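You operate a simulated robot arm through the tools that you are given. There is no shell and no other tool.

You run a simulated robot arm. Do the job below in one go: nothing can be reset, and whatever is moved stays where it is left.

Task
Pump the trolley tyre up to 2 bar.
Fine: chuck back on its pin, then shut the blue valve and bleed the line.
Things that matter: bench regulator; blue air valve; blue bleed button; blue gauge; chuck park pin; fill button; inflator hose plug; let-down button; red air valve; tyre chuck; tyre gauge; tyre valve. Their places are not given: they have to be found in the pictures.

The check looks at the end state, three seconds after you hand in, the way a careful person would. Anything else that was tipped, shoved, dropped, spilled or broken makes it a failure.

Robot
A 6-joint arm with a two-finger parallel gripper, fixed in place. Base frame: the origin is on the floor under the middle of its stand, x ahead of it, y to its left, z up; the work surface is at about z = 900. Readings come in mm, rad, newtons and seconds.
With the tool pointing down near the work surface it reaches from about 220 to 660 mm from the base axis. Its first joint turns from -2.897 to 2.897 rad. Payload 1.57 kg.
Tool frame: the origin (TCP) lies between the finger pads and is the grasp point; the fingertips stand 30 mm ahead of it; z points along the fingers, y is the line along which they close. The gripper opens to 110 mm. The fingers are 24 mm wide and 12 mm thick; the gripper's body (48 by 112 mm) begins 78 mm behind the TCP.
Orientation is that of the tool frame in the base frame, as a unit quaternion [x, y, z, w]. With the fingers straight down and closing along the base's y, the tool's x points along the base's -x, its y along +y and its z along -z.

Tools
- The arm moves only by the tool drive_tool. Its argument "plan" is a list that holds one entry, the list of rows, each a list of 7 numbers: the shift along the tool's x, y, z in units of 50 mm (1.0 is 50 mm), then the turn, a rotation vector about the tool's x, y, z in units of 4 degrees (1.0 is 4 degrees), then the gripper command, from -1 (shut) to 1 (fully open), values between in proportion. In form: [[[dx, dy, dz, rx, ry, rz, claw], ...]]. A call has 1 to 20 rows; each row shifts and turns the commanded pose from where the row before left it, along the tool's axes as they then stand. A call with a number of a shift or a turn outside -1 to 1 is refused whole. A row lasts 0.2 s, in which the tool goes at most 50 mm and 0.15 rad; a call with a longer step from one row to the next is refused whole, and so is a gripper value outside its range. A pose out of reach is approached as far as the arm can. The call stops where the force on the tool passes 40 N (or 10 N more than at its start, if that is more) or the arm is blocked; 0.2 s more then pass. Each finger travels about 108 mm/s and halts on what it meets, pressing with about 21 N; the grip force reading is that of the motor and also rises with nothing between the fingers. The clock runs only during rows and for 0.2 s after the last one: add rows that do not move to give the fingers time. It gives the time, the measured TCP pose, the force on the tool (base axes), the opening and the grip force at its end, in the units of the frame above (readings bear some noise), with the torque about the TCP (base axes, N m) and any sound that the robot's microphone picked up.
- Cameras (640 x 400 px; columns grow to the right, rows downward): "scene" is fixed at [50, 652.2, 1519]; the picture's right is [-0.66, -0.75, 0.00], its down [-0.50, 0.44, -0.75] and it looks along [0.56, -0.50, -0.66] (base axes); focal length 318 px, centre (320, 200). "wrist" rides on the gripper at [70, 16, -141] in the tool frame; the picture's right is [-0.23, 0.97, 0.00], its down [-0.86, -0.20, -0.48] and it looks along [-0.47, -0.11, 0.88] (tool axes); focal length 222 px, centre (320, 200).
- get_image(camera): a new picture of that camera. It takes no simulated time.
- slide_trunk(by): moves the trunk up (or, below 0, down) by that many mm; the arm rides with it, the base frame stays. It gives what a move gives, with no picture.
- pixel_to_xyz(camera, pixels): for up to 12 pixels [column, row] of the newest picture of that camera ("zoom" is the newest enlarged one), the place [x, y, z] in the base frame of the surface seen there, good to about 3 mm. It takes no simulated time.
- inspect(camera, box): a new picture of the part [left, top, right, bottom] of that camera's present view, enlarged. It takes no simulated time.
- job_done(): hands the job in; it is judged then, once.

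Open the gripper and draw the arm clear of the work before you hand the job in, unless the task says otherwise.

The tools are called after "Call:" by a JSON object that holds its "op" and its "data". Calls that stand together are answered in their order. drive_tool: Moves the arm, as the interface text tells. Its arguments: {"type":"object","properties":{"plan":{"type":"array","items":{"type":"array","items":{"type":"array","items":{"type":"number"}}}}},"required":["plan"]} The other tools are called the same way: slide_trunk (by) moves the trunk up or down; get_image (camera) takes a picture; pixel_to_xyz (camera, pixels) gives the place of the surface under pixels of a picture; inspect (camera, box) takes an enlarged picture of a part of a camera's view; job_done () hands the job in.

At the start:

```text
clock: 0.0
position: [371.7, 340.8, 1221.1]
tcp_rot: [0.0, 1.0, 0.0, 0.001]
force: [0.0, -1.4, 0.4]
moment: [-0.01, 0.01, 0.02]
grip_width: 109.9
finger_force: 0.1
trunk travel left (down, up): [-375.0, 215.0]
```

scene: 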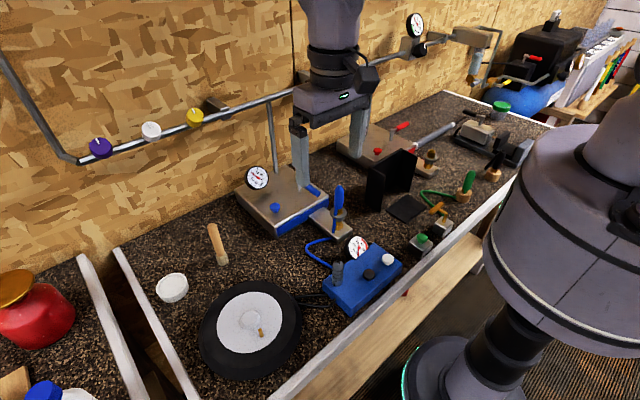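
wrist: 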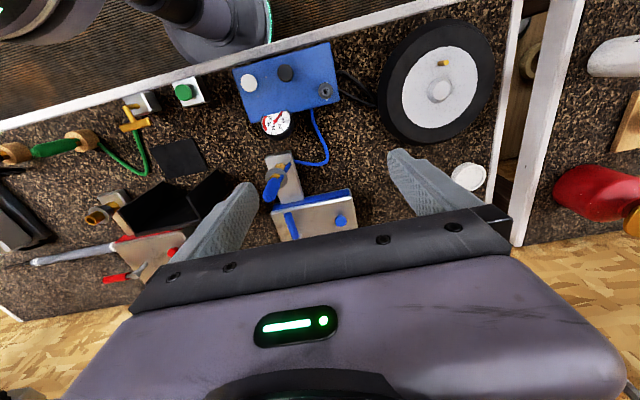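

I start by looking closer at the scene: the blue inflator box near (360,275), the blue manifold near (285,200), and the tyre near (250,325).

Call:
{"op": "inspect", "data": {"camera": "scene", "box": [220, 150, 420, 275]}}

Call:
{"op": "inspect", "data": {"camera": "scene", "box": [300, 210, 460, 310]}}

Call:
{"op": "inspect", "data": {"camera": "scene", "box": [180, 260, 340, 390]}}

Call:
{"op": "inspect", "data": {"camera": "scene", "box": [360, 0, 540, 180]}}

Call:
{"op": "inspect", "data": {"camera": "wrist", "box": [220, 20, 380, 140]}}

```text
3.20 times, centred on (320, 212) of scene
```

zoom: 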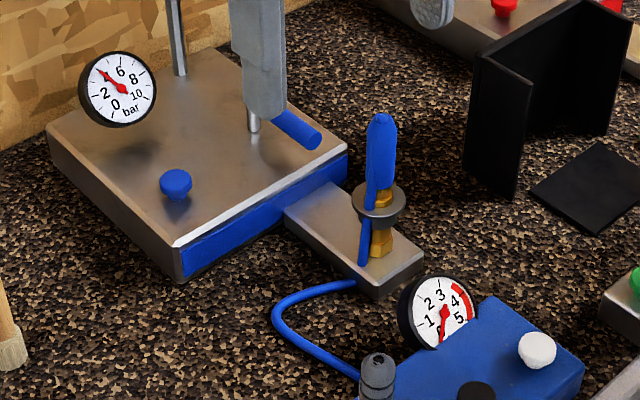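

```text
4.00 times, centred on (380, 260) of scene
```

zoom: 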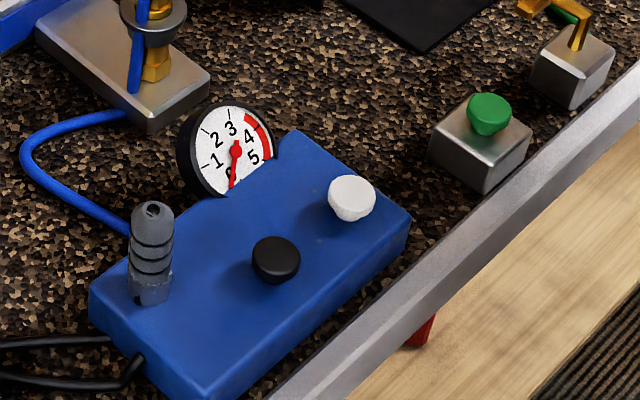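

```text
3.08 times, centred on (260, 325) of scene
```

zoom: 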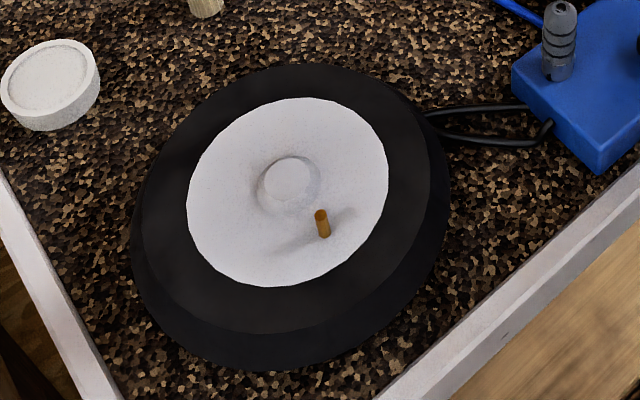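

```text
2.22 times, centred on (450, 90) of scene
```

zoom: 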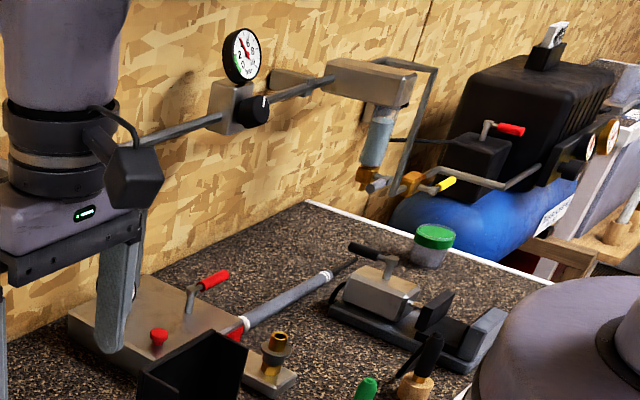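

```text
3.33 times, centred on (300, 80) of wrist
```

zoom: 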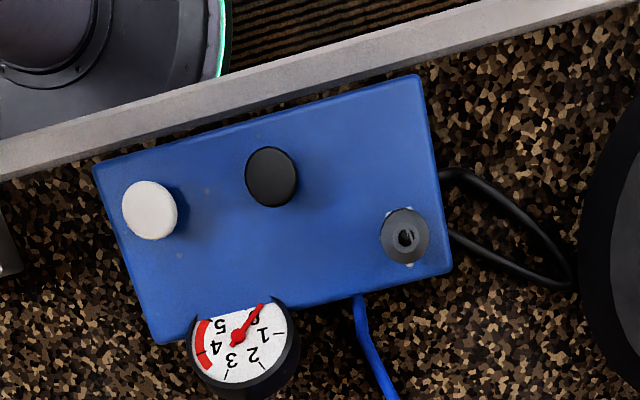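

The left finger hides the blue valve lever; I take places of the main parts from the scene picture first.

Call:
{"op": "get_image", "data": {"camera": "scene"}}

Call:
{"op": "pixel_to_xyz", "data": {"camera": "scene", "pixels": [[337, 263], [370, 274], [388, 259], [358, 246], [261, 333], [249, 321], [274, 207], [339, 190], [340, 215], [313, 190], [256, 176], [421, 238]]}}

Call:
{"op": "get_image", "data": {"camera": "wrist"}}

Call:
{"op": "pixel_to_xyz", "data": {"camera": "wrist", "pixels": [[326, 90], [285, 73], [249, 83], [275, 122], [443, 63], [438, 90], [340, 219], [275, 180], [310, 205], [290, 222], [330, 42], [237, 70]]}}

Call:
{"op": "inspect", "data": {"camera": "wrist", "box": [230, 110, 390, 250]}}

```text
taken
```

scene: 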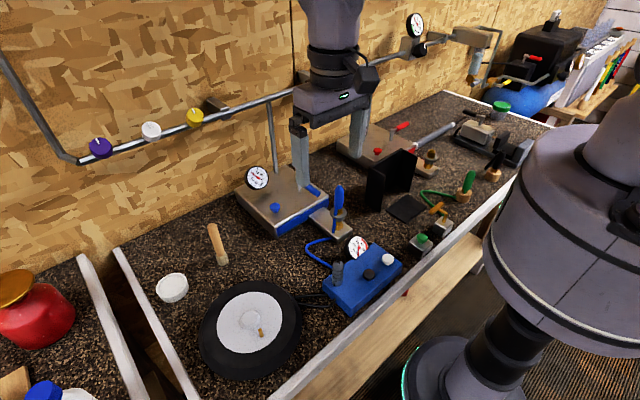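

```text
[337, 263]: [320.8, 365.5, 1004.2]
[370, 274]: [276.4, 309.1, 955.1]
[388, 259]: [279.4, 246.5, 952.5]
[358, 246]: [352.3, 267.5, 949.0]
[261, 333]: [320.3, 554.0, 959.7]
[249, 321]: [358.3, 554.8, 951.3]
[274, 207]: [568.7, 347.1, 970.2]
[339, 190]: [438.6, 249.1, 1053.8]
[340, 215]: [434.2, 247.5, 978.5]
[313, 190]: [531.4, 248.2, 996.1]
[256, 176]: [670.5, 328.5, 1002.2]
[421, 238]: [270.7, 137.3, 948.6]
```

```text
taken
```

wrist: 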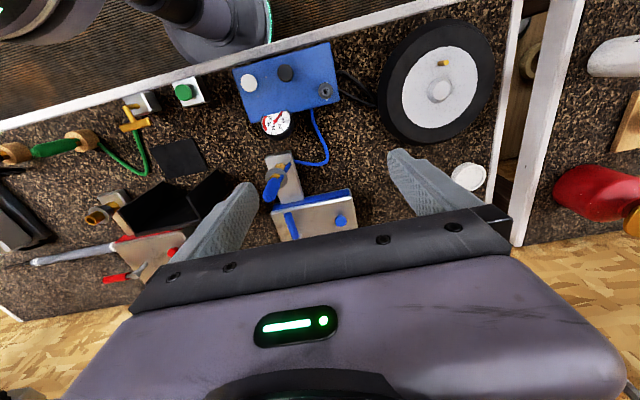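

```text
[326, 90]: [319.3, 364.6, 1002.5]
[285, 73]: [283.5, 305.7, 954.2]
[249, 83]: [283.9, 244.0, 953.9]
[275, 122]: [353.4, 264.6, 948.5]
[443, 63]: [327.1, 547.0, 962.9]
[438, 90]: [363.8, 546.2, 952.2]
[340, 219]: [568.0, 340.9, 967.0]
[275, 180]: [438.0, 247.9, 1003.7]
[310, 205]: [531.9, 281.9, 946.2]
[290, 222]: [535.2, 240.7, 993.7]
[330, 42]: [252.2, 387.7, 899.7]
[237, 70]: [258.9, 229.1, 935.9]
```

```text
2.86 times, centred on (310, 180) of wrist
```

zoom: 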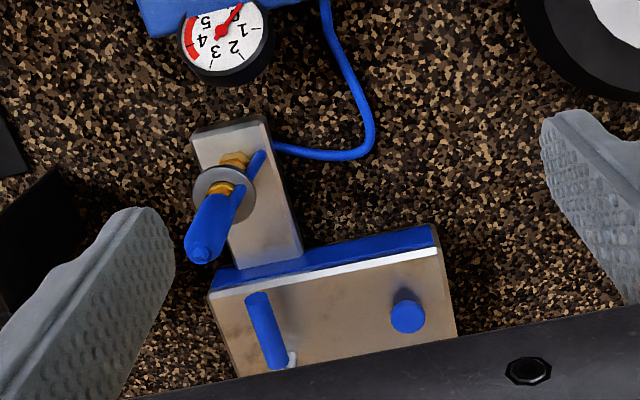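

Gauge readings and lever directions matter, so I zoom in on the regulator gauge (415,25), the red manifold (385,140) and the blue gauge (257,177).

Call:
{"op": "inspect", "data": {"camera": "scene", "box": [390, 0, 454, 60]}}

Call:
{"op": "inspect", "data": {"camera": "scene", "box": [340, 100, 460, 190]}}

Call:
{"op": "inspect", "data": {"camera": "scene", "box": [235, 155, 285, 195]}}

Call:
{"op": "inspect", "data": {"camera": "scene", "box": [315, 175, 365, 245]}}

Call:
{"op": "inspect", "data": {"camera": "wrist", "box": [60, 180, 210, 300]}}

```text
6.67 times, centred on (422, 30) of scene
```

zoom: 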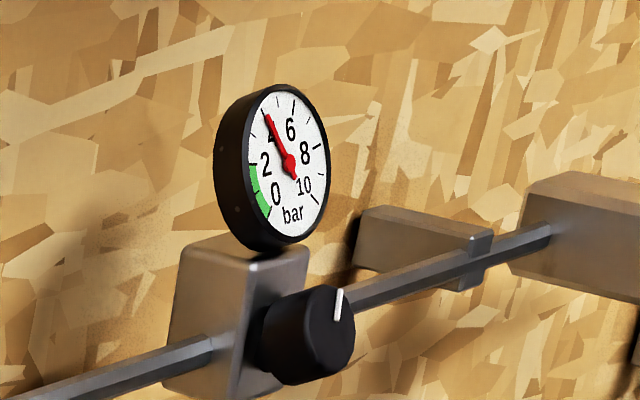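

```text
4.44 times, centred on (400, 145) of scene
```

zoom: 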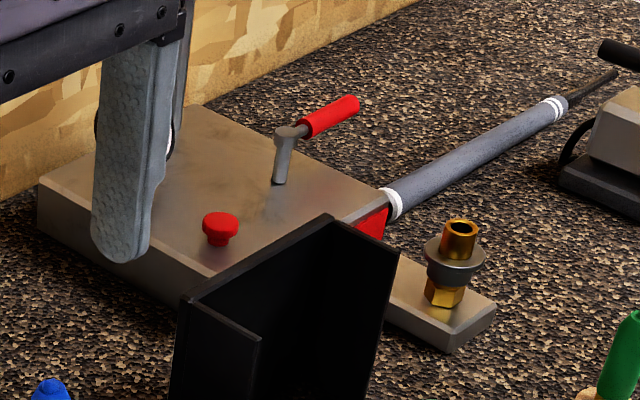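

```text
10.00 times, centred on (260, 175) of scene
```

zoom: 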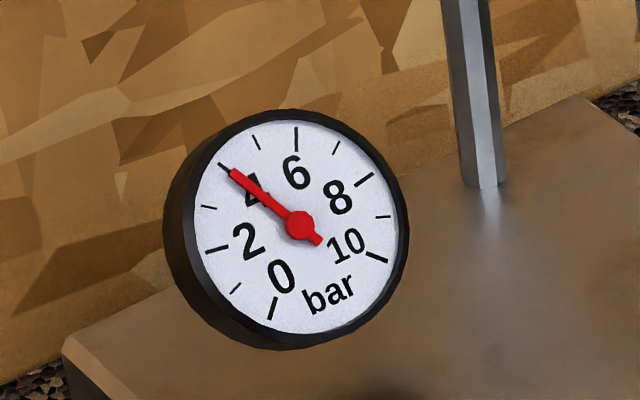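

```text
5.71 times, centred on (340, 210) of scene
```

zoom: 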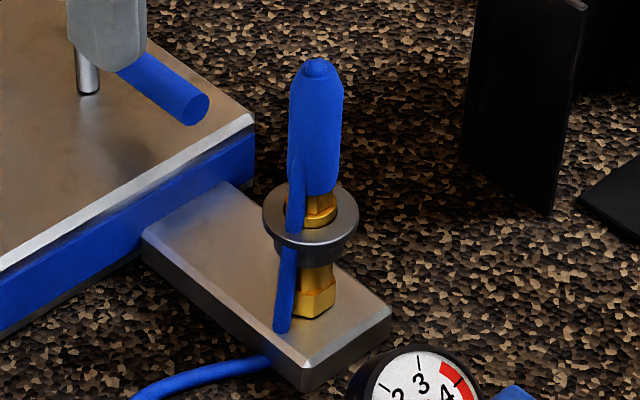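

```text
3.33 times, centred on (135, 240) of wrist
```

zoom: 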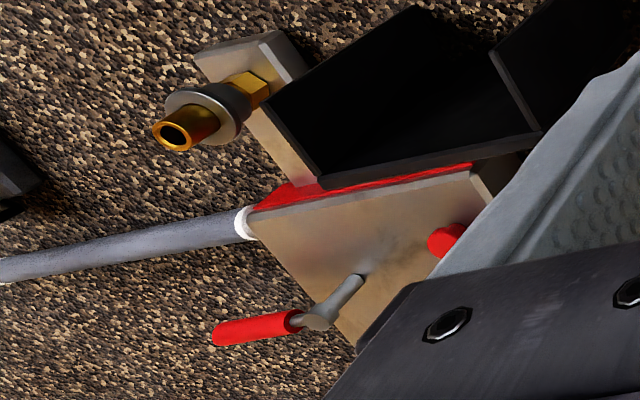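

The blue lever lies along the line toward the outlet (open, 4 bar on the blue gauge), the red one lies across (shut), and the regulator reads 4 bar. I lower the open gripper over the blue box for a closer look at chuck, buttons and plug.

Call:
{"op": "drive_tool", "data": {"plan": [[[0.48, -0.07, 0.7, 0, 0, 0, 1], [0.48, -0.07, 0.7, 0, 0, 0, 1], [0.48, -0.07, 0.7, 0, 0, 0, 1], [0, 0, 0, 0, 0, 0, 1]]]}}

Call:
{"op": "get_image", "data": {"camera": "wrist"}}

Call:
{"op": "get_image", "data": {"camera": "scene"}}

```text
clock: 1.0
position: [300.3, 329.4, 1115.5]
tcp_rot: [0.0, 1.0, 0.0, 0.001]
force: [0.0, -0.4, -0.1]
moment: [0.03, -0.02, -0.04]
grip_width: 109.7
finger_force: 0.1
trunk travel left (down, up): [-375.0, 215.0]
```

```text
taken
```

wrist: 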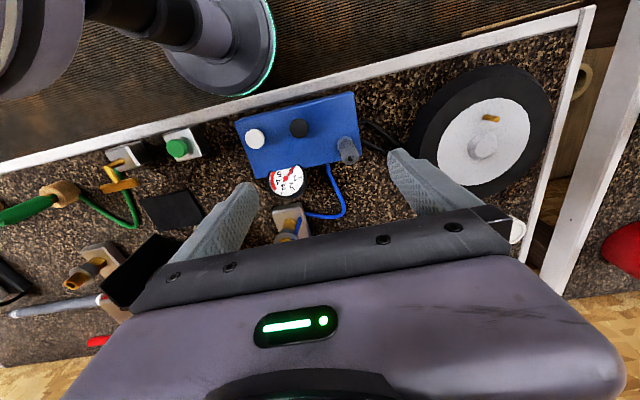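

```text
taken
```

scene: 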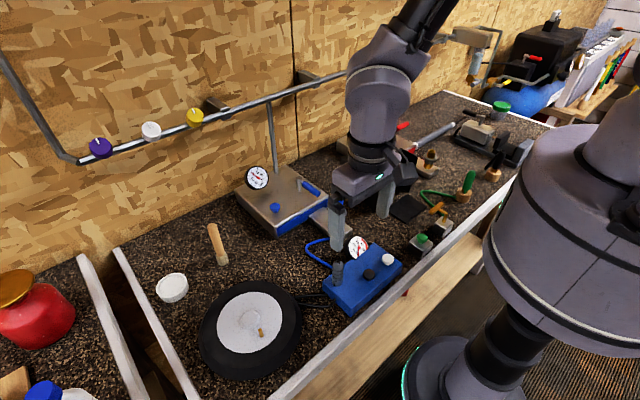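

The wrist picture now shows the box with white button (255,138), black button (298,128), chuck (347,150) and the tyre valve (490,118). I zoom on those and measure them.

Call:
{"op": "inspect", "data": {"camera": "wrist", "box": [225, 85, 385, 205]}}

Call:
{"op": "pixel_to_xyz", "data": {"camera": "wrist", "pixels": [[353, 158], [343, 141], [298, 128], [255, 138], [287, 181], [498, 118], [484, 118], [482, 146], [460, 150], [425, 130], [520, 140], [350, 97]]}}

Call:
{"op": "inspect", "data": {"camera": "wrist", "box": [440, 90, 540, 170]}}

Call:
{"op": "inspect", "data": {"camera": "scene", "box": [225, 155, 345, 245]}}

```text
3.33 times, centred on (305, 145) of wrist
```

zoom: 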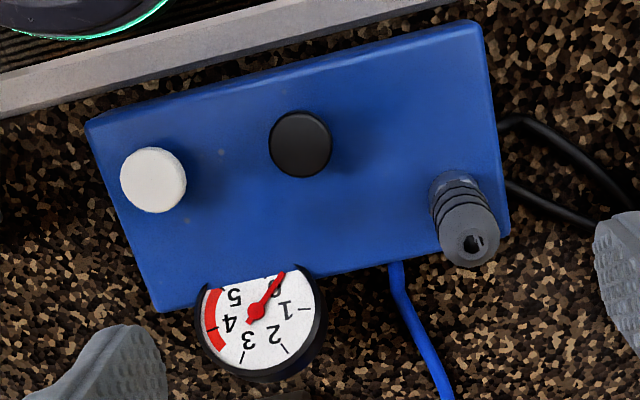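

```text
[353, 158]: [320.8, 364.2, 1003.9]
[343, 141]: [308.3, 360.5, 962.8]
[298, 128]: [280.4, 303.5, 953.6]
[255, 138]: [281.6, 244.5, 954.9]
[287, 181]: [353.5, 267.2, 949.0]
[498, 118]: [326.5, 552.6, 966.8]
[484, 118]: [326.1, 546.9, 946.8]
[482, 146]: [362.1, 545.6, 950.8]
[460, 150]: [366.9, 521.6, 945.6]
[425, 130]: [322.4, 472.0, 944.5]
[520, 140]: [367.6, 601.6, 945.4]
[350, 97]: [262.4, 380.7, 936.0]
```

```text
5.00 times, centred on (490, 130) of wrist
```

zoom: 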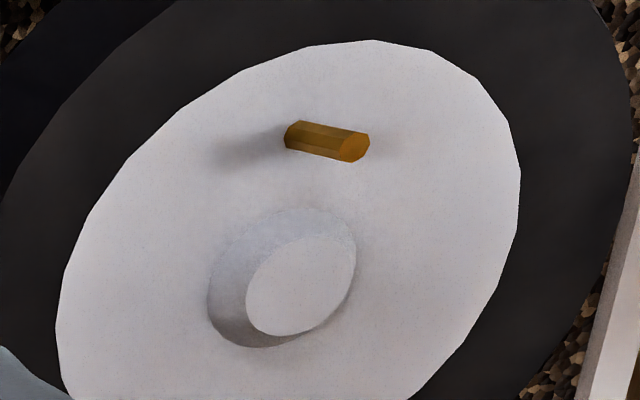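

```text
4.44 times, centred on (285, 200) of scene
```

zoom: 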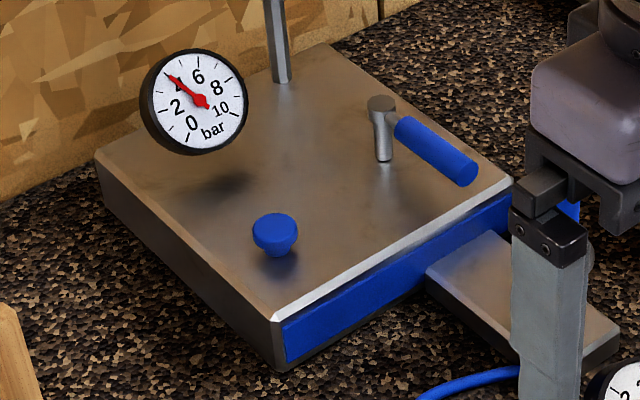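

Valve stem stands at about (326,550), z 946 to 967. I zoom on the chuck for its outline and on the buttons for any marking.

Call:
{"op": "inspect", "data": {"camera": "wrist", "box": [315, 115, 379, 175]}}

Call:
{"op": "pixel_to_xyz", "data": {"camera": "zoom", "pixels": [[300, 260], [350, 250], [245, 260], [295, 220], [300, 290], [250, 150], [330, 130], [400, 330], [240, 110], [250, 200]]}}

Call:
{"op": "inspect", "data": {"camera": "scene", "box": [320, 250, 410, 310]}}

```text
6.67 times, centred on (347, 145) of wrist
```

zoom: 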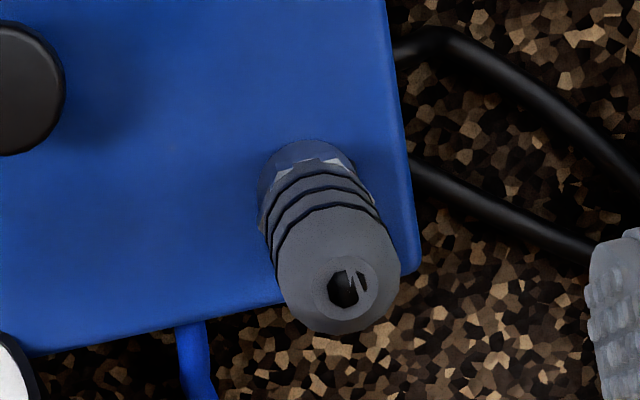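

```text
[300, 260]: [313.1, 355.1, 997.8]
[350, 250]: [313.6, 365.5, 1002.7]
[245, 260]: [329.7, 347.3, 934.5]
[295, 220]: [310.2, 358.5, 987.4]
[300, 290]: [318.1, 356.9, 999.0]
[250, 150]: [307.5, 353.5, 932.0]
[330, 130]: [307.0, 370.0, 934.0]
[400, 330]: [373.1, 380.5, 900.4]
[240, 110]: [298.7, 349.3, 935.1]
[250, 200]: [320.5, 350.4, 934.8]
```

```text
6.67 times, centred on (365, 280) of scene
```

zoom: 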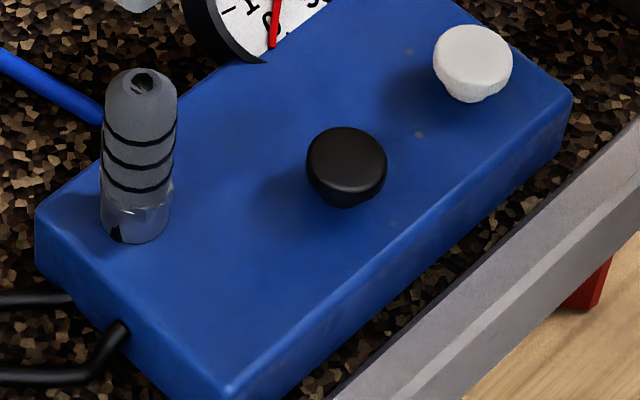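

The chuck (top hole at about (320,362), z 1004, ~22 mm wide) stands upright on the box, whose top is at z≈936. I move above it with the opening cut to about 60 mm and then look again.

Call:
{"op": "pixel_to_xyz", "data": {"camera": "zoom", "pixels": [[145, 83], [125, 85], [165, 85], [140, 70], [138, 190], [110, 190], [172, 190], [135, 240], [345, 145], [470, 50], [345, 215], [60, 270]]}}

Call:
{"op": "drive_tool", "data": {"plan": [[[-0.2, 0.33, 0.3, 0, 0, 0, 0.1], [-0.2, 0.33, 0.3, 0, 0, 0, 0.1], [0, 0, 0, 0, 0, 0, 0.1], [0, 0, 0, 0, 0, 0, 0.1]]]}}

Call:
{"op": "get_image", "data": {"camera": "wrist"}}

Call:
{"op": "get_image", "data": {"camera": "scene"}}

```text
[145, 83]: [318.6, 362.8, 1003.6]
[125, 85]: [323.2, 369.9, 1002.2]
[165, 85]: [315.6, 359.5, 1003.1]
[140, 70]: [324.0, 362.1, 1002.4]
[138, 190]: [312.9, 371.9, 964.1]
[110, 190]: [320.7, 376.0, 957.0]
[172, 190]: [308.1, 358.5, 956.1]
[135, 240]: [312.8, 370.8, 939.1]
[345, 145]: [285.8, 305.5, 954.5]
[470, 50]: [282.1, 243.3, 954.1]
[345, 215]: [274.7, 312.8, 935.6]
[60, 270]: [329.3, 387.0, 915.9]
```

```text
clock: 2.0
position: [320.6, 362.0, 1089.0]
tcp_rot: [0.0, 1.0, 0.0, -0.001]
force: [-0.3, -0.1, 0.2]
moment: [0.0, 0.0, -0.02]
grip_width: 60.5
finger_force: 0.1
trunk travel left (down, up): [-375.0, 215.0]
```

```text
taken
```

wrist: 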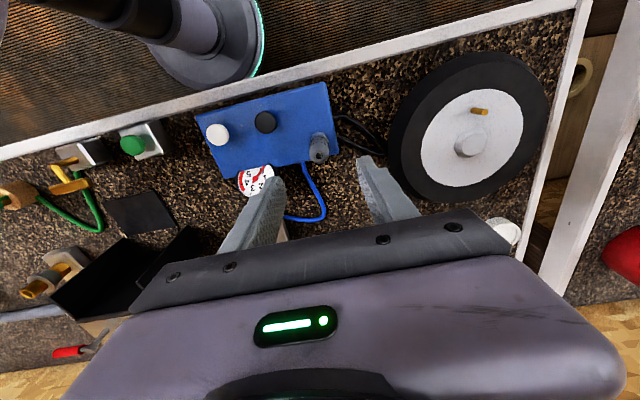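

```text
taken
```

scene: 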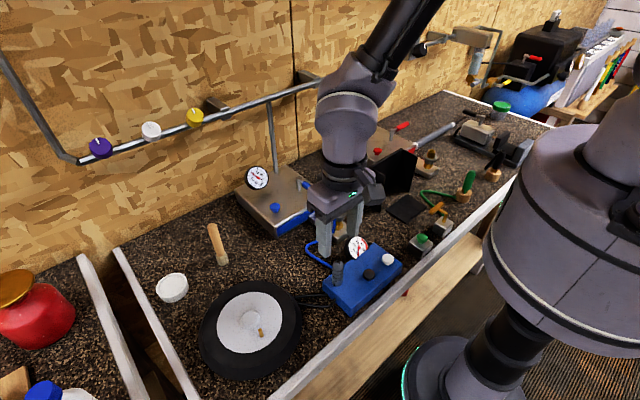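

I lower the open fingers astride the chuck to TCP z≈990 (tips near 960, above the box top at 936).

Call:
{"op": "drive_tool", "data": {"plan": [[[0.0, 0.04, 0.66, 0, 0, 0, 0.1], [0, 0, 0.66, 0, 0, 0, 0.1], [0, 0, 0.4, 0, 0, 0, 0.1], [0, 0, 0.26, 0, 0, 0, 0.1], [0, 0, 0, 0, 0, 0, 0.1]]]}}

Call:
{"op": "get_image", "data": {"camera": "wrist"}}

Call:
{"op": "inspect", "data": {"camera": "scene", "box": [290, 200, 420, 310]}}

```text
clock: 3.2
position: [319.5, 364.4, 987.6]
tcp_rot: [0.0, 1.0, 0.0, 0.0]
force: [0.7, -0.1, -0.9]
moment: [0.0, 0.03, -0.01]
grip_width: 60.7
finger_force: 0.0
trunk travel left (down, up): [-375.0, 215.0]
```

```text
taken
```

wrist: 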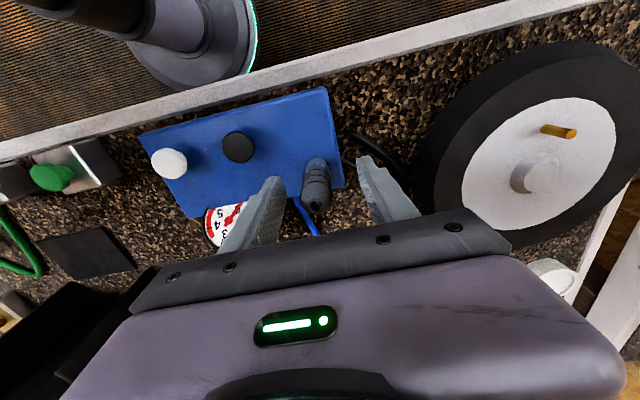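

```text
3.64 times, centred on (355, 255) of scene
```

zoom: 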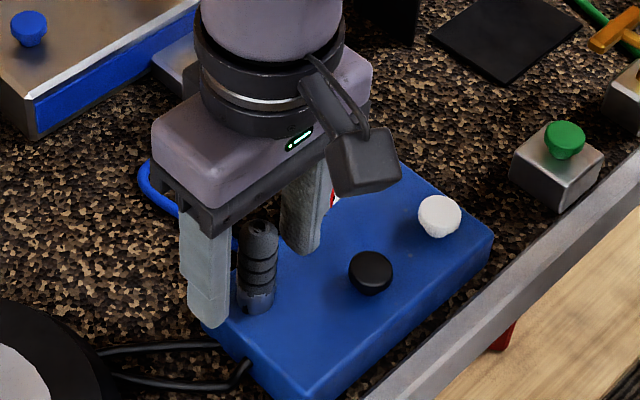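

The chuck stands between the fingers (wrist picture (315,190)). I close on it.

Call:
{"op": "drive_tool", "data": {"plan": [[[0, 0, 0, 0, 0, 0, -1], [0, 0, 0, 0, 0, 0, -1], [0, 0, 0, 0, 0, 0, -1]]]}}

Call:
{"op": "get_image", "data": {"camera": "wrist"}}

Call:
{"op": "inspect", "data": {"camera": "scene", "box": [290, 200, 420, 310]}}

```text
clock: 4.0
position: [318.7, 364.4, 988.0]
tcp_rot: [0.0, 1.0, 0.0, -0.001]
force: [-0.1, -7.8, -1.1]
moment: [-0.3, -0.04, 0.02]
grip_width: 20.4
finger_force: 20.9
trunk travel left (down, up): [-375.0, 215.0]
```

```text
taken
```

wrist: 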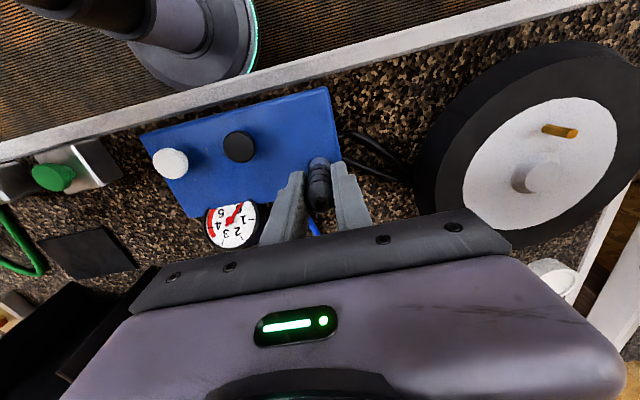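

```text
3.64 times, centred on (355, 255) of scene
```

zoom: 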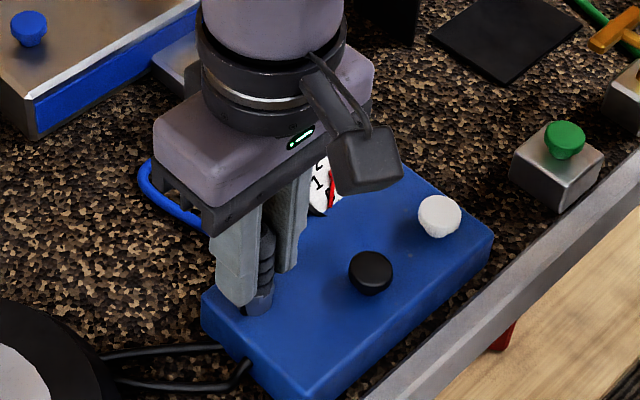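

Gripped at 20.4 mm wide with a -7.8 N side push, so the chuck's axis lies slightly to -y of the tool. I shift 1 mm that way to take the strain off and learn the pin's true place.

Call:
{"op": "drive_tool", "data": {"plan": [[[0, -0.02, 0, 0, 0, 0, -1], [0, 0, 0, 0, 0, 0, -1]]]}}

```text
clock: 4.6
position: [318.8, 363.7, 989.1]
tcp_rot: [-0.001, 1.0, 0.001, 0.0]
force: [-2.4, -6.4, 0.4]
moment: [-0.24, 0.14, -0.02]
grip_width: 20.6
finger_force: 20.9
trunk travel left (down, up): [-375.0, 215.0]
```

The side force is still -6.4 N; I shift another 2 mm to -y.

Call:
{"op": "drive_tool", "data": {"plan": [[[0, -0.04, 0, 0, 0, 0, -1], [0, 0, 0, 0, 0, 0, -1]]]}}

```text
clock: 5.2
position: [320.0, 362.2, 988.1]
tcp_rot: [-0.001, 1.0, 0.0, 0.0]
force: [0.5, -0.9, 2.4]
moment: [-0.01, 0.05, 0.02]
grip_width: 20.5
finger_force: 21.3
trunk travel left (down, up): [-375.0, 215.0]
```

The strain is gone: parked grip pose is about (319.7, 362, 988). I lift the chuck straight up off its pin.

Call:
{"op": "drive_tool", "data": {"plan": [[[0, 0, -0.2, 0, 0, 0, -1], [0, 0, -0.3, 0, 0, 0, -1], [0, 0, -0.5, 0, 0, 0, -1], [0, 0, -0.6, 0, 0, 0, -1], [0, 0, 0, 0, 0, 0, -1]]]}}

Call:
{"op": "get_image", "data": {"camera": "wrist"}}

Call:
{"op": "inspect", "data": {"camera": "scene", "box": [290, 200, 420, 310]}}

```text
clock: 6.4
position: [320.2, 362.6, 1069.2]
tcp_rot: [0.0, 1.0, 0.0, 0.0]
force: [-0.2, -0.1, -1.4]
moment: [0.04, -0.02, -0.01]
grip_width: 20.5
finger_force: 21.2
trunk travel left (down, up): [-375.0, 215.0]
```

```text
taken
```

wrist: 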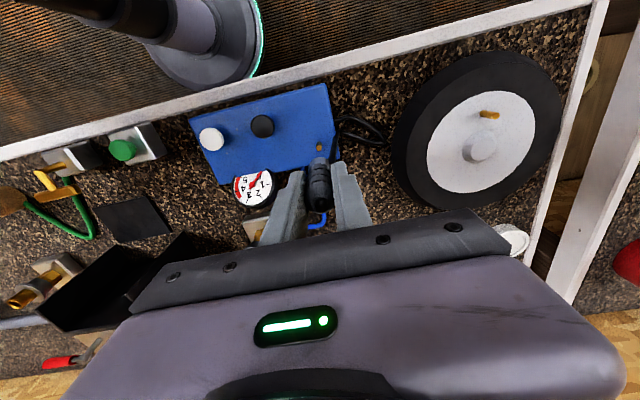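

```text
3.64 times, centred on (355, 255) of scene
```

zoom: 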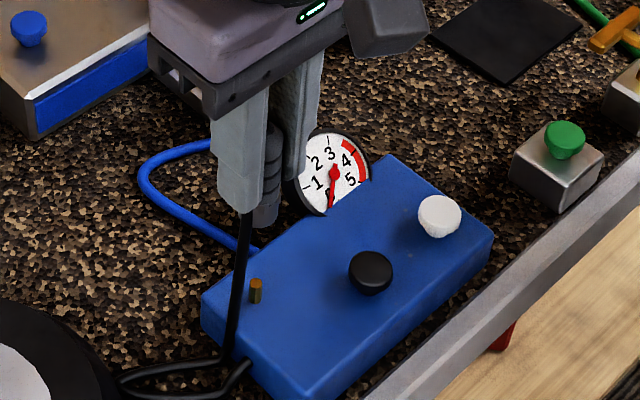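

The chuck is off; the brass pin shows at (318,147) in the wrist view, and the hose trails from the box. I measure the pin and look at the chuck's hose.

Call:
{"op": "pixel_to_xyz", "data": {"camera": "zoom", "pixels": [[256, 281], [256, 290], [256, 300], [250, 240], [240, 300], [266, 215]]}}

Call:
{"op": "inspect", "data": {"camera": "wrist", "box": [280, 110, 400, 230]}}

Call:
{"op": "inspect", "data": {"camera": "scene", "box": [320, 215, 370, 300]}}

Call:
{"op": "get_image", "data": {"camera": "scene"}}

```text
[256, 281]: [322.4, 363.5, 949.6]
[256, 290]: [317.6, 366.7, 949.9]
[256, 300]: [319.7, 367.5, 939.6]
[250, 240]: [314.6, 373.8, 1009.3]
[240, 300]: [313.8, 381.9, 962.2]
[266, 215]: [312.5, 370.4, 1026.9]
```

```text
3.33 times, centred on (340, 170) of wrist
```

zoom: 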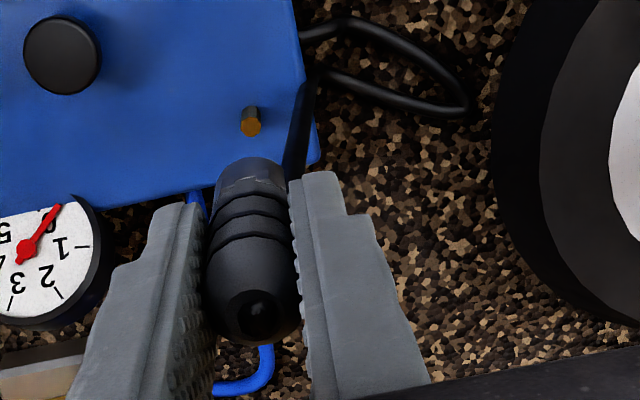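

```text
4.71 times, centred on (345, 258) of scene
```

zoom: 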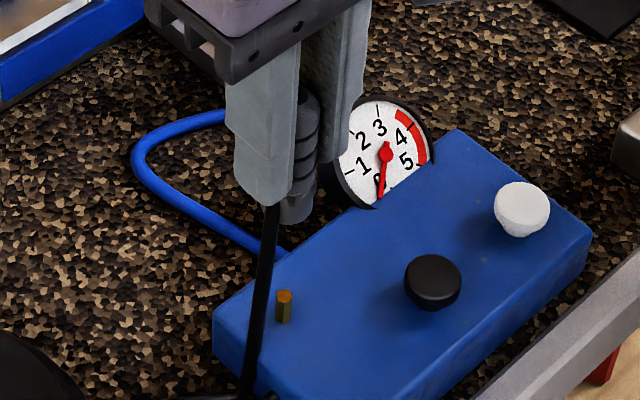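

```text
taken
```

scene: 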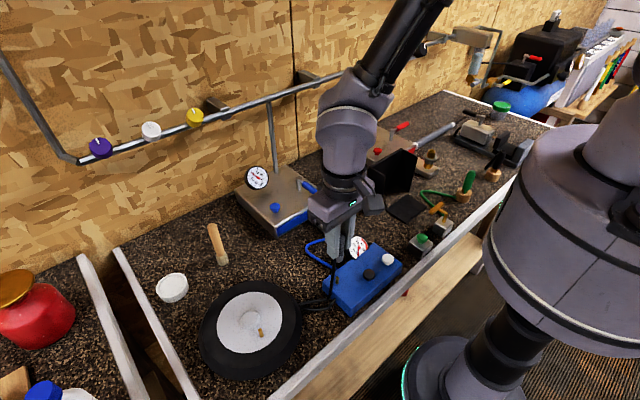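

Pin axis comes out at about (320.4, 361), top z 950. I carry the chuck at this height to above the tyre valve, near (326, 550).

Call:
{"op": "drive_tool", "data": {"plan": [[[-0.03, 0.3, -0.2, 0, 0, 0, -1], [-0.03, 0.7, -0.2, 0, 0, 0, -1], [-0.03, 0.9, 0, 0, 0, 0, -1], [-0.03, 0.9, 0, 0, 0, 0, -1], [0, 0.6, 0, 0, 0, 0, -1], [0, 0.3, 0, 0, 0, 0, -1], [0, 0, 0, 0, 0, 0, -1], [0, 0, 0, 0, 0, 0, -1]]]}}

Call:
{"op": "get_image", "data": {"camera": "wrist"}}

Call:
{"op": "get_image", "data": {"camera": "scene"}}

```text
clock: 8.2
position: [326.6, 547.8, 1087.6]
tcp_rot: [0.0, 1.0, 0.0, 0.001]
force: [-0.5, -0.1, -1.1]
moment: [0.01, -0.02, -0.03]
grip_width: 20.5
finger_force: 20.8
trunk travel left (down, up): [-375.0, 215.0]
```

```text
taken
```

wrist: 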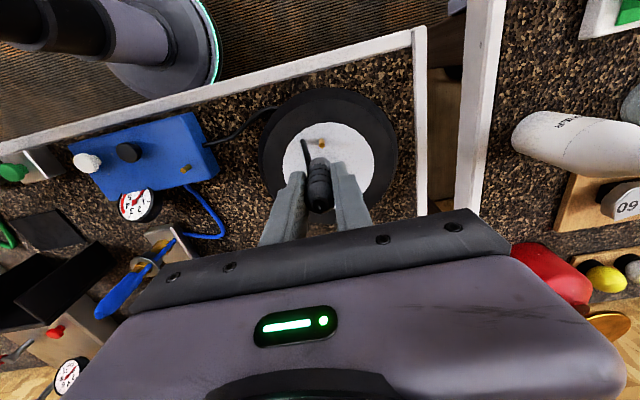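

```text
taken
```

scene: 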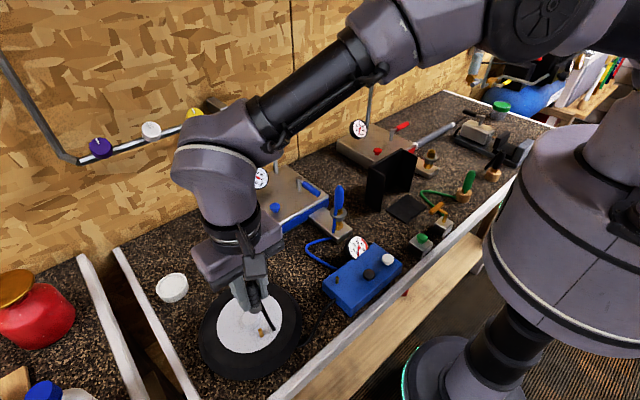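

The chuck hangs over the tyre with the valve at (322,142) in the wrist picture. I zoom in to measure the valve and the chuck's offset.

Call:
{"op": "inspect", "data": {"camera": "wrist", "box": [280, 120, 376, 220]}}

Call:
{"op": "pixel_to_xyz", "data": {"camera": "wrist", "pixels": [[322, 141], [322, 143], [323, 145], [321, 140], [316, 138], [305, 150], [321, 165], [318, 203]]}}

Call:
{"op": "inspect", "data": {"camera": "scene", "box": [210, 250, 310, 360]}}

```text
4.00 times, centred on (328, 170) of wrist
```

zoom: 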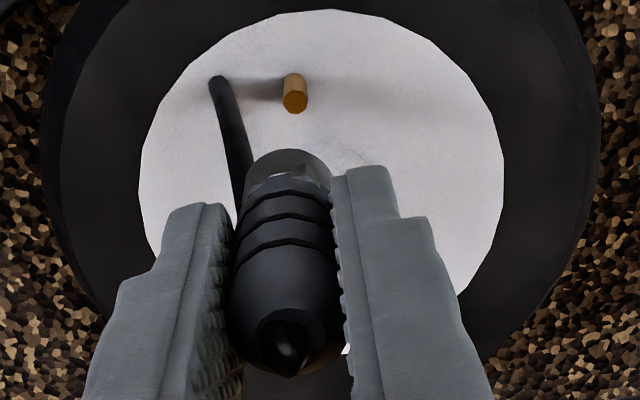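

```text
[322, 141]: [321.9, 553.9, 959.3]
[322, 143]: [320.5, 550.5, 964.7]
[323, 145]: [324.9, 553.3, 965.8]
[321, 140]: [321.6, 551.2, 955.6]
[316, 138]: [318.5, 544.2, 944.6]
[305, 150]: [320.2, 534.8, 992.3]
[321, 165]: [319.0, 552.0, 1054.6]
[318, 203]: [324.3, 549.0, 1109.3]
```

```text
3.64 times, centred on (260, 305) of scene
```

zoom: 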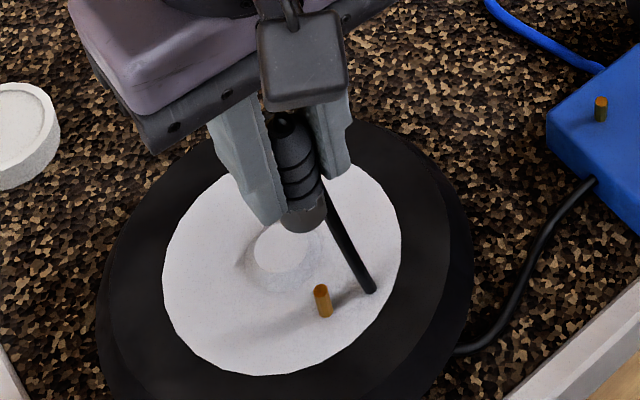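

Comparing pin and valve pixels, the valve axis is at about (324.6, 551). I shift onto it and go down to chuck bottom just above the valve top (TCP z≈1026) to check alignment.

Call:
{"op": "drive_tool", "data": {"plan": [[[0.04, 0.066, 0.5, 0, 0, 0, -1], [0, 0, 0.5, 0, 0, 0, -1], [0, 0, 0.22, 0, 0, 0, -1], [0, 0, 0, 0, 0, 0, -1]]]}}

Call:
{"op": "inspect", "data": {"camera": "wrist", "box": [280, 120, 376, 220]}}

Call:
{"op": "inspect", "data": {"camera": "scene", "box": [210, 270, 310, 380]}}

```text
clock: 9.2
position: [324.6, 549.6, 1025.1]
tcp_rot: [0.001, 1.0, 0.0, 0.0]
force: [0.2, -0.7, -0.3]
moment: [0.02, -0.01, 0.01]
grip_width: 20.3
finger_force: 20.5
trunk travel left (down, up): [-375.0, 215.0]
```

```text
4.00 times, centred on (328, 170) of wrist
```

zoom: 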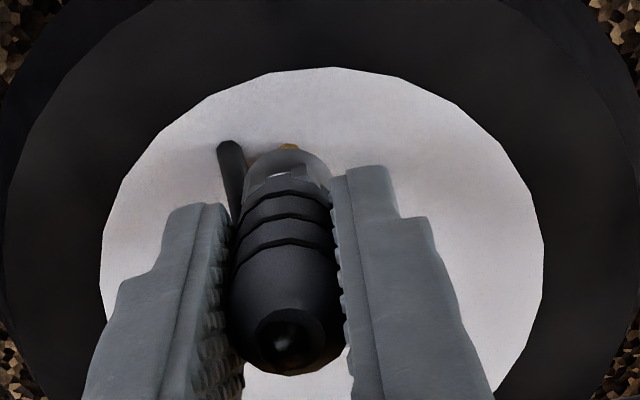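

```text
3.64 times, centred on (260, 325) of scene
```

zoom: 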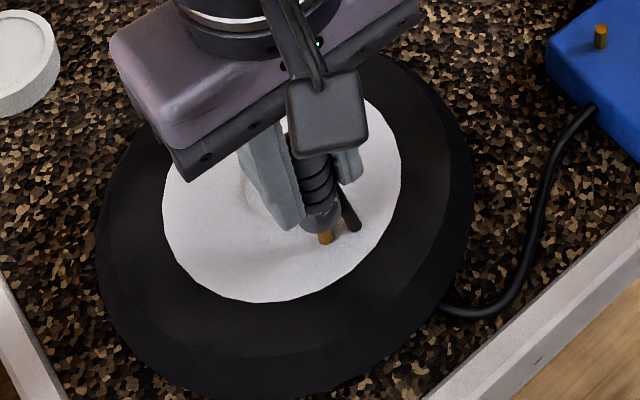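

Chuck bottom and valve line up in both views ((290,165)/(288,147) wrist zoom). I lower slowly in 4 mm steps and watch force and sound.

Call:
{"op": "drive_tool", "data": {"plan": [[[0, 0, 0.08, 0, 0, 0, -1], [0, 0, 0.08, 0, 0, 0, -1], [0, 0, 0.08, 0, 0, 0, -1], [0, 0, 0.08, 0, 0, 0, -1], [0, 0, 0, 0, 0, 0, -1]]]}}

Call:
{"op": "inspect", "data": {"camera": "wrist", "box": [280, 120, 376, 220]}}

Call:
{"op": "inspect", "data": {"camera": "scene", "box": [210, 270, 310, 380]}}

```text
clock: 10.4
position: [324.7, 549.9, 1011.0]
tcp_rot: [0.0, 1.0, -0.001, 0.0]
force: [-0.5, -0.8, -0.8]
moment: [0.0, -0.01, 0.01]
grip_width: 20.5
finger_force: 21.5
trunk travel left (down, up): [-375.0, 215.0]
```

```text
4.00 times, centred on (328, 170) of wrist
```

zoom: 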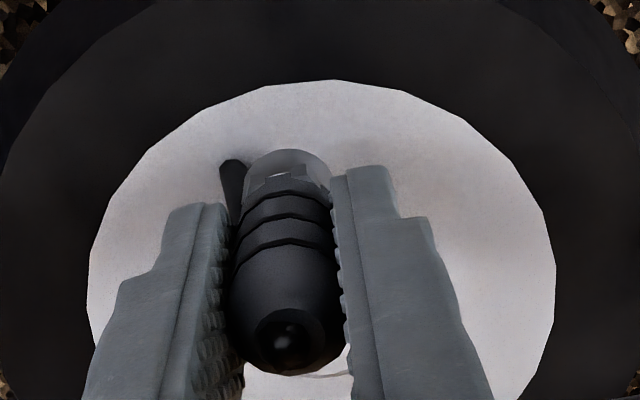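

```text
3.64 times, centred on (260, 325) of scene
```

zoom: 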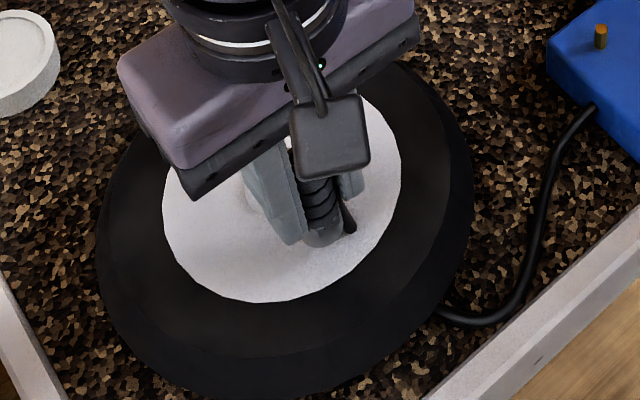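

No force and the valve has vanished inside the chuck (bottom near z 960). I keep lowering in small steps.

Call:
{"op": "drive_tool", "data": {"plan": [[[0, 0, 0.06, 0, 0, 0, -1], [0, 0, 0.06, 0, 0, 0, -1], [0, 0, 0.06, 0, 0, 0, -1], [0, 0, 0, 0, 0, 0, -1]]]}}

Call:
{"op": "inspect", "data": {"camera": "scene", "box": [210, 270, 310, 380]}}

Call:
{"op": "inspect", "data": {"camera": "scene", "box": [335, 225, 385, 265]}}

```text
clock: 11.4
position: [323.4, 550.7, 1003.4]
tcp_rot: [0.001, 1.0, 0.0, 0.001]
force: [0.4, -0.7, 4.5]
moment: [-0.03, -0.01, 0.03]
grip_width: 20.4
finger_force: 21.5
trunk travel left (down, up): [-375.0, 215.0]
```

```text
3.64 times, centred on (260, 325) of scene
```

zoom: 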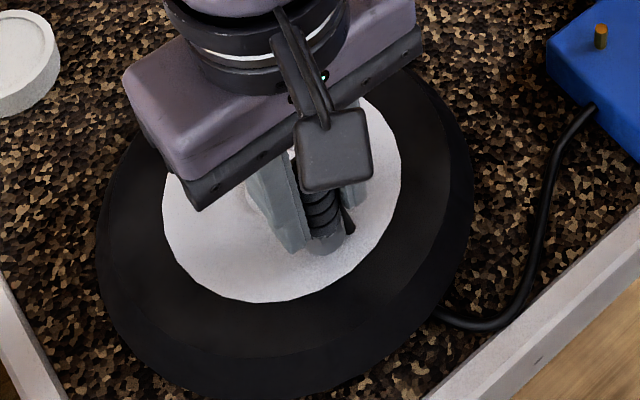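

```text
10.00 times, centred on (360, 245) of scene
```

zoom: 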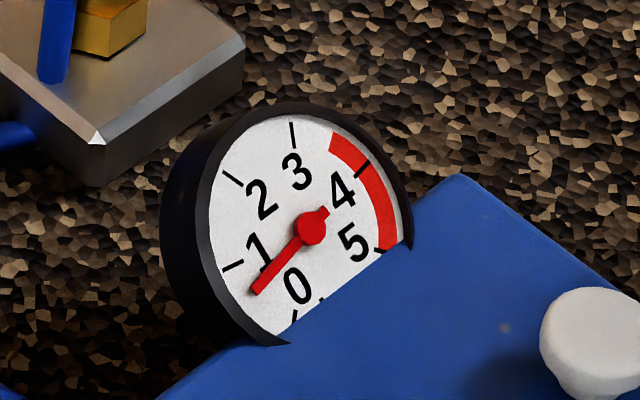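

The tyre gauge now reads about 0.75 bar and the tool feels 4.5 N up: the chuck sits on the valve. I press a touch more to seat it well.

Call:
{"op": "drive_tool", "data": {"plan": [[[0, 0, 0.04, 0, 0, 0, -1], [0, 0, 0.04, 0, 0, 0, -1], [0, 0, 0, 0, 0, 0, -1]]]}}

Call:
{"op": "inspect", "data": {"camera": "scene", "box": [335, 225, 385, 265]}}

```text
clock: 12.2
position: [323.3, 550.6, 1000.0]
tcp_rot: [0.0, 1.0, 0.002, 0.001]
force: [-0.7, 2.7, 28.6]
moment: [0.02, -0.01, -0.02]
grip_width: 20.9
finger_force: 21.5
trunk travel left (down, up): [-375.0, 215.0]
```

```text
10.00 times, centred on (360, 245) of scene
```

zoom: 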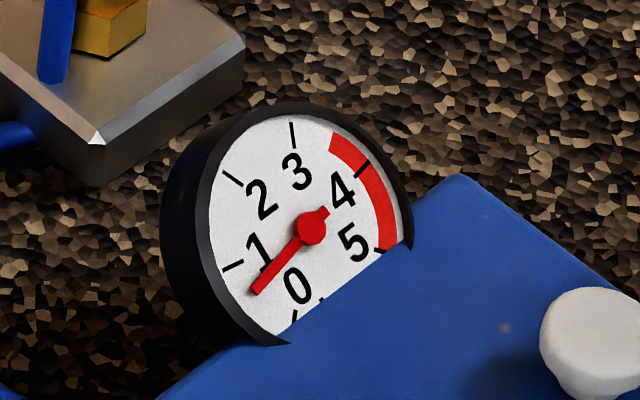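

It is firmly seated (28.6 N, gauge steady). I relax the push by 4 mm, and open the fingers to about 55 mm.

Call:
{"op": "drive_tool", "data": {"plan": [[[0, 0, -0.06, 0, 0, 0, -1], [0, 0, 0, 0, 0, 0, -1]]]}}

Call:
{"op": "drive_tool", "data": {"plan": [[[0, 0, 0, 0, 0, 0, -0.4], [0, 0, 0, 0, 0, 0, 0.0], [0, 0, 0, 0, 0, 0, 0.0]]]}}

Call:
{"op": "get_image", "data": {"camera": "wrist"}}

Call:
{"op": "inspect", "data": {"camera": "scene", "box": [335, 225, 385, 265]}}

Call:
{"op": "inspect", "data": {"camera": "scene", "box": [210, 270, 310, 380]}}

```text
clock: 12.8
position: [324.2, 550.6, 1000.6]
tcp_rot: [0.0, 1.0, 0.0, 0.0]
force: [1.1, 2.6, 14.5]
moment: [0.14, -0.04, -0.01]
grip_width: 20.4
finger_force: 20.8
trunk travel left (down, up): [-375.0, 215.0]
```

```text
clock: 13.6
position: [324.3, 550.4, 1001.3]
tcp_rot: [-0.001, 1.0, 0.0, 0.0]
force: [0.3, 0.0, -1.3]
moment: [0.02, 0.04, -0.01]
grip_width: 54.7
finger_force: 0.0
trunk travel left (down, up): [-375.0, 215.0]
```

```text
taken
```

wrist: 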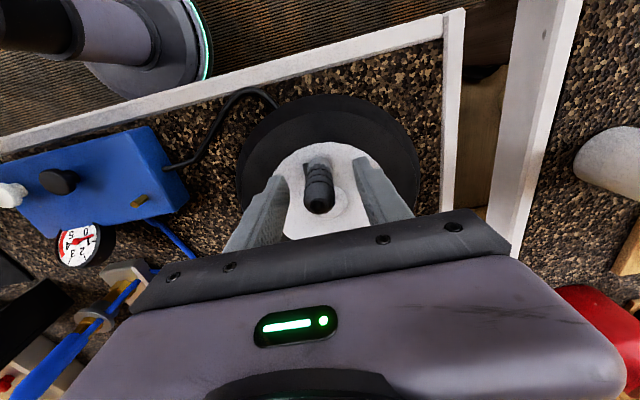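

```text
10.00 times, centred on (360, 245) of scene
```

zoom: 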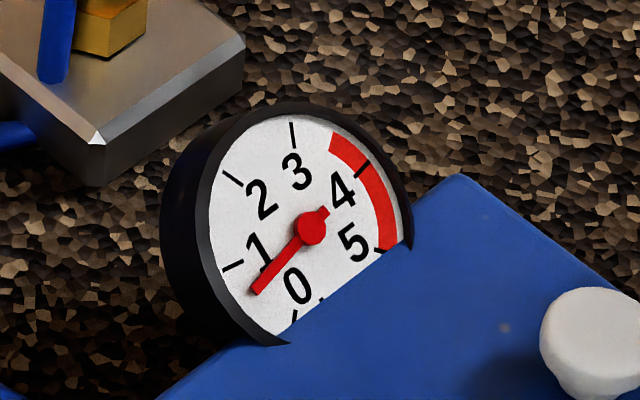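

```text
3.64 times, centred on (260, 325) of scene
```

zoom: 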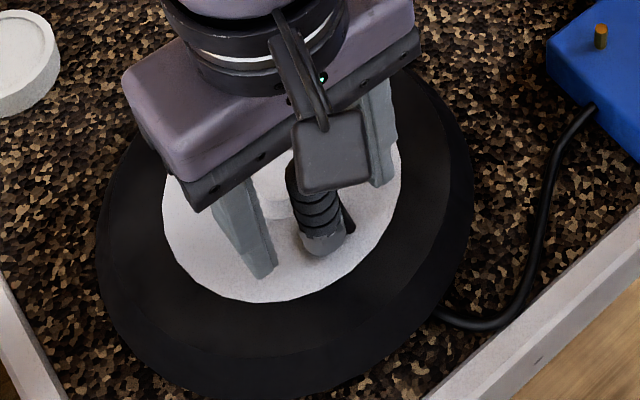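

The chuck stays on by itself with the gauge at ~0.75 bar. I rise clear, shut the fingers and travel to above the white button (282,244).

Call:
{"op": "drive_tool", "data": {"plan": [[[0, 0, -0.8, 0, 0, 0, 0], [0, 0, -0.9, 0, 0, 0, 0], [0.121, -0.874, 0, 0, 0, 0, -1], [0.121, -0.874, 0, 0, 0, 0, -1], [0.121, -0.874, 0, 0, 0, 0, -1], [0.121, -0.874, 0, 0, 0, 0, -1], [0.121, -0.874, 0, 0, 0, 0, -1], [0.121, -0.874, 0, 0, 0, 0, -1], [0.121, -0.874, 0, 0, 0, 0, -1], [0, 0, 0.6, 0, 0, 0, -1], [0, 0, 0, 0, 0, 0, -1]]]}}

Call:
{"op": "get_image", "data": {"camera": "wrist"}}

Call:
{"op": "get_image", "data": {"camera": "scene"}}

Call:
{"op": "inspect", "data": {"camera": "scene", "box": [335, 225, 405, 285]}}

```text
clock: 16.0
position: [282.4, 244.0, 1057.7]
tcp_rot: [0.0, 1.0, 0.001, -0.001]
force: [0.3, -0.2, -0.3]
moment: [0.02, -0.01, -0.03]
grip_width: 0.0
finger_force: 21.1
trunk travel left (down, up): [-375.0, 215.0]
```

```text
taken
```

wrist: 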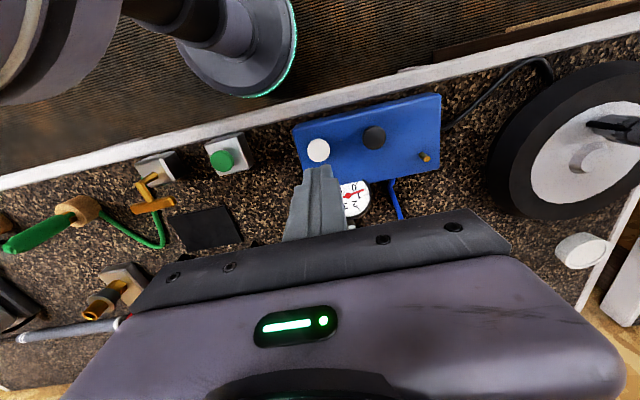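

```text
taken
```

scene: 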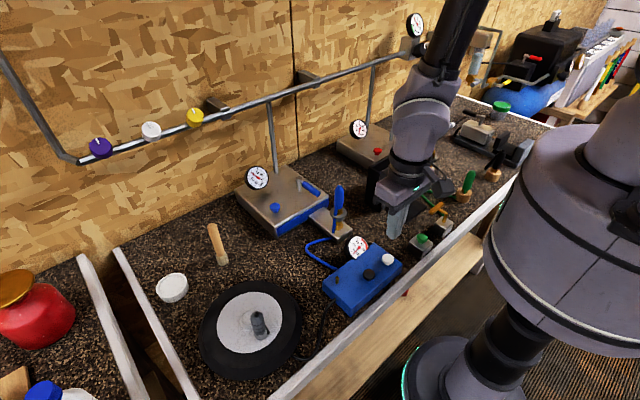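

```text
6.67 times, centred on (370, 255) of scene
```

zoom: 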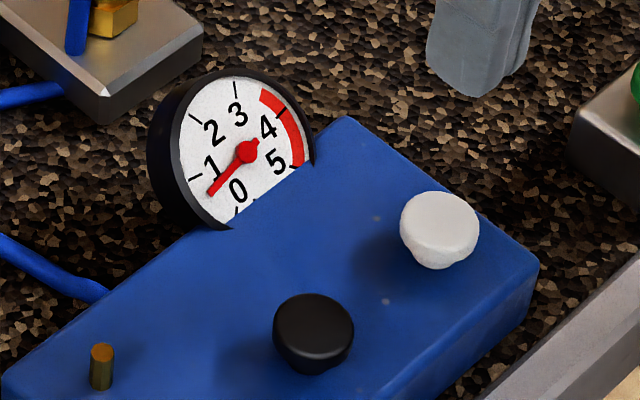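

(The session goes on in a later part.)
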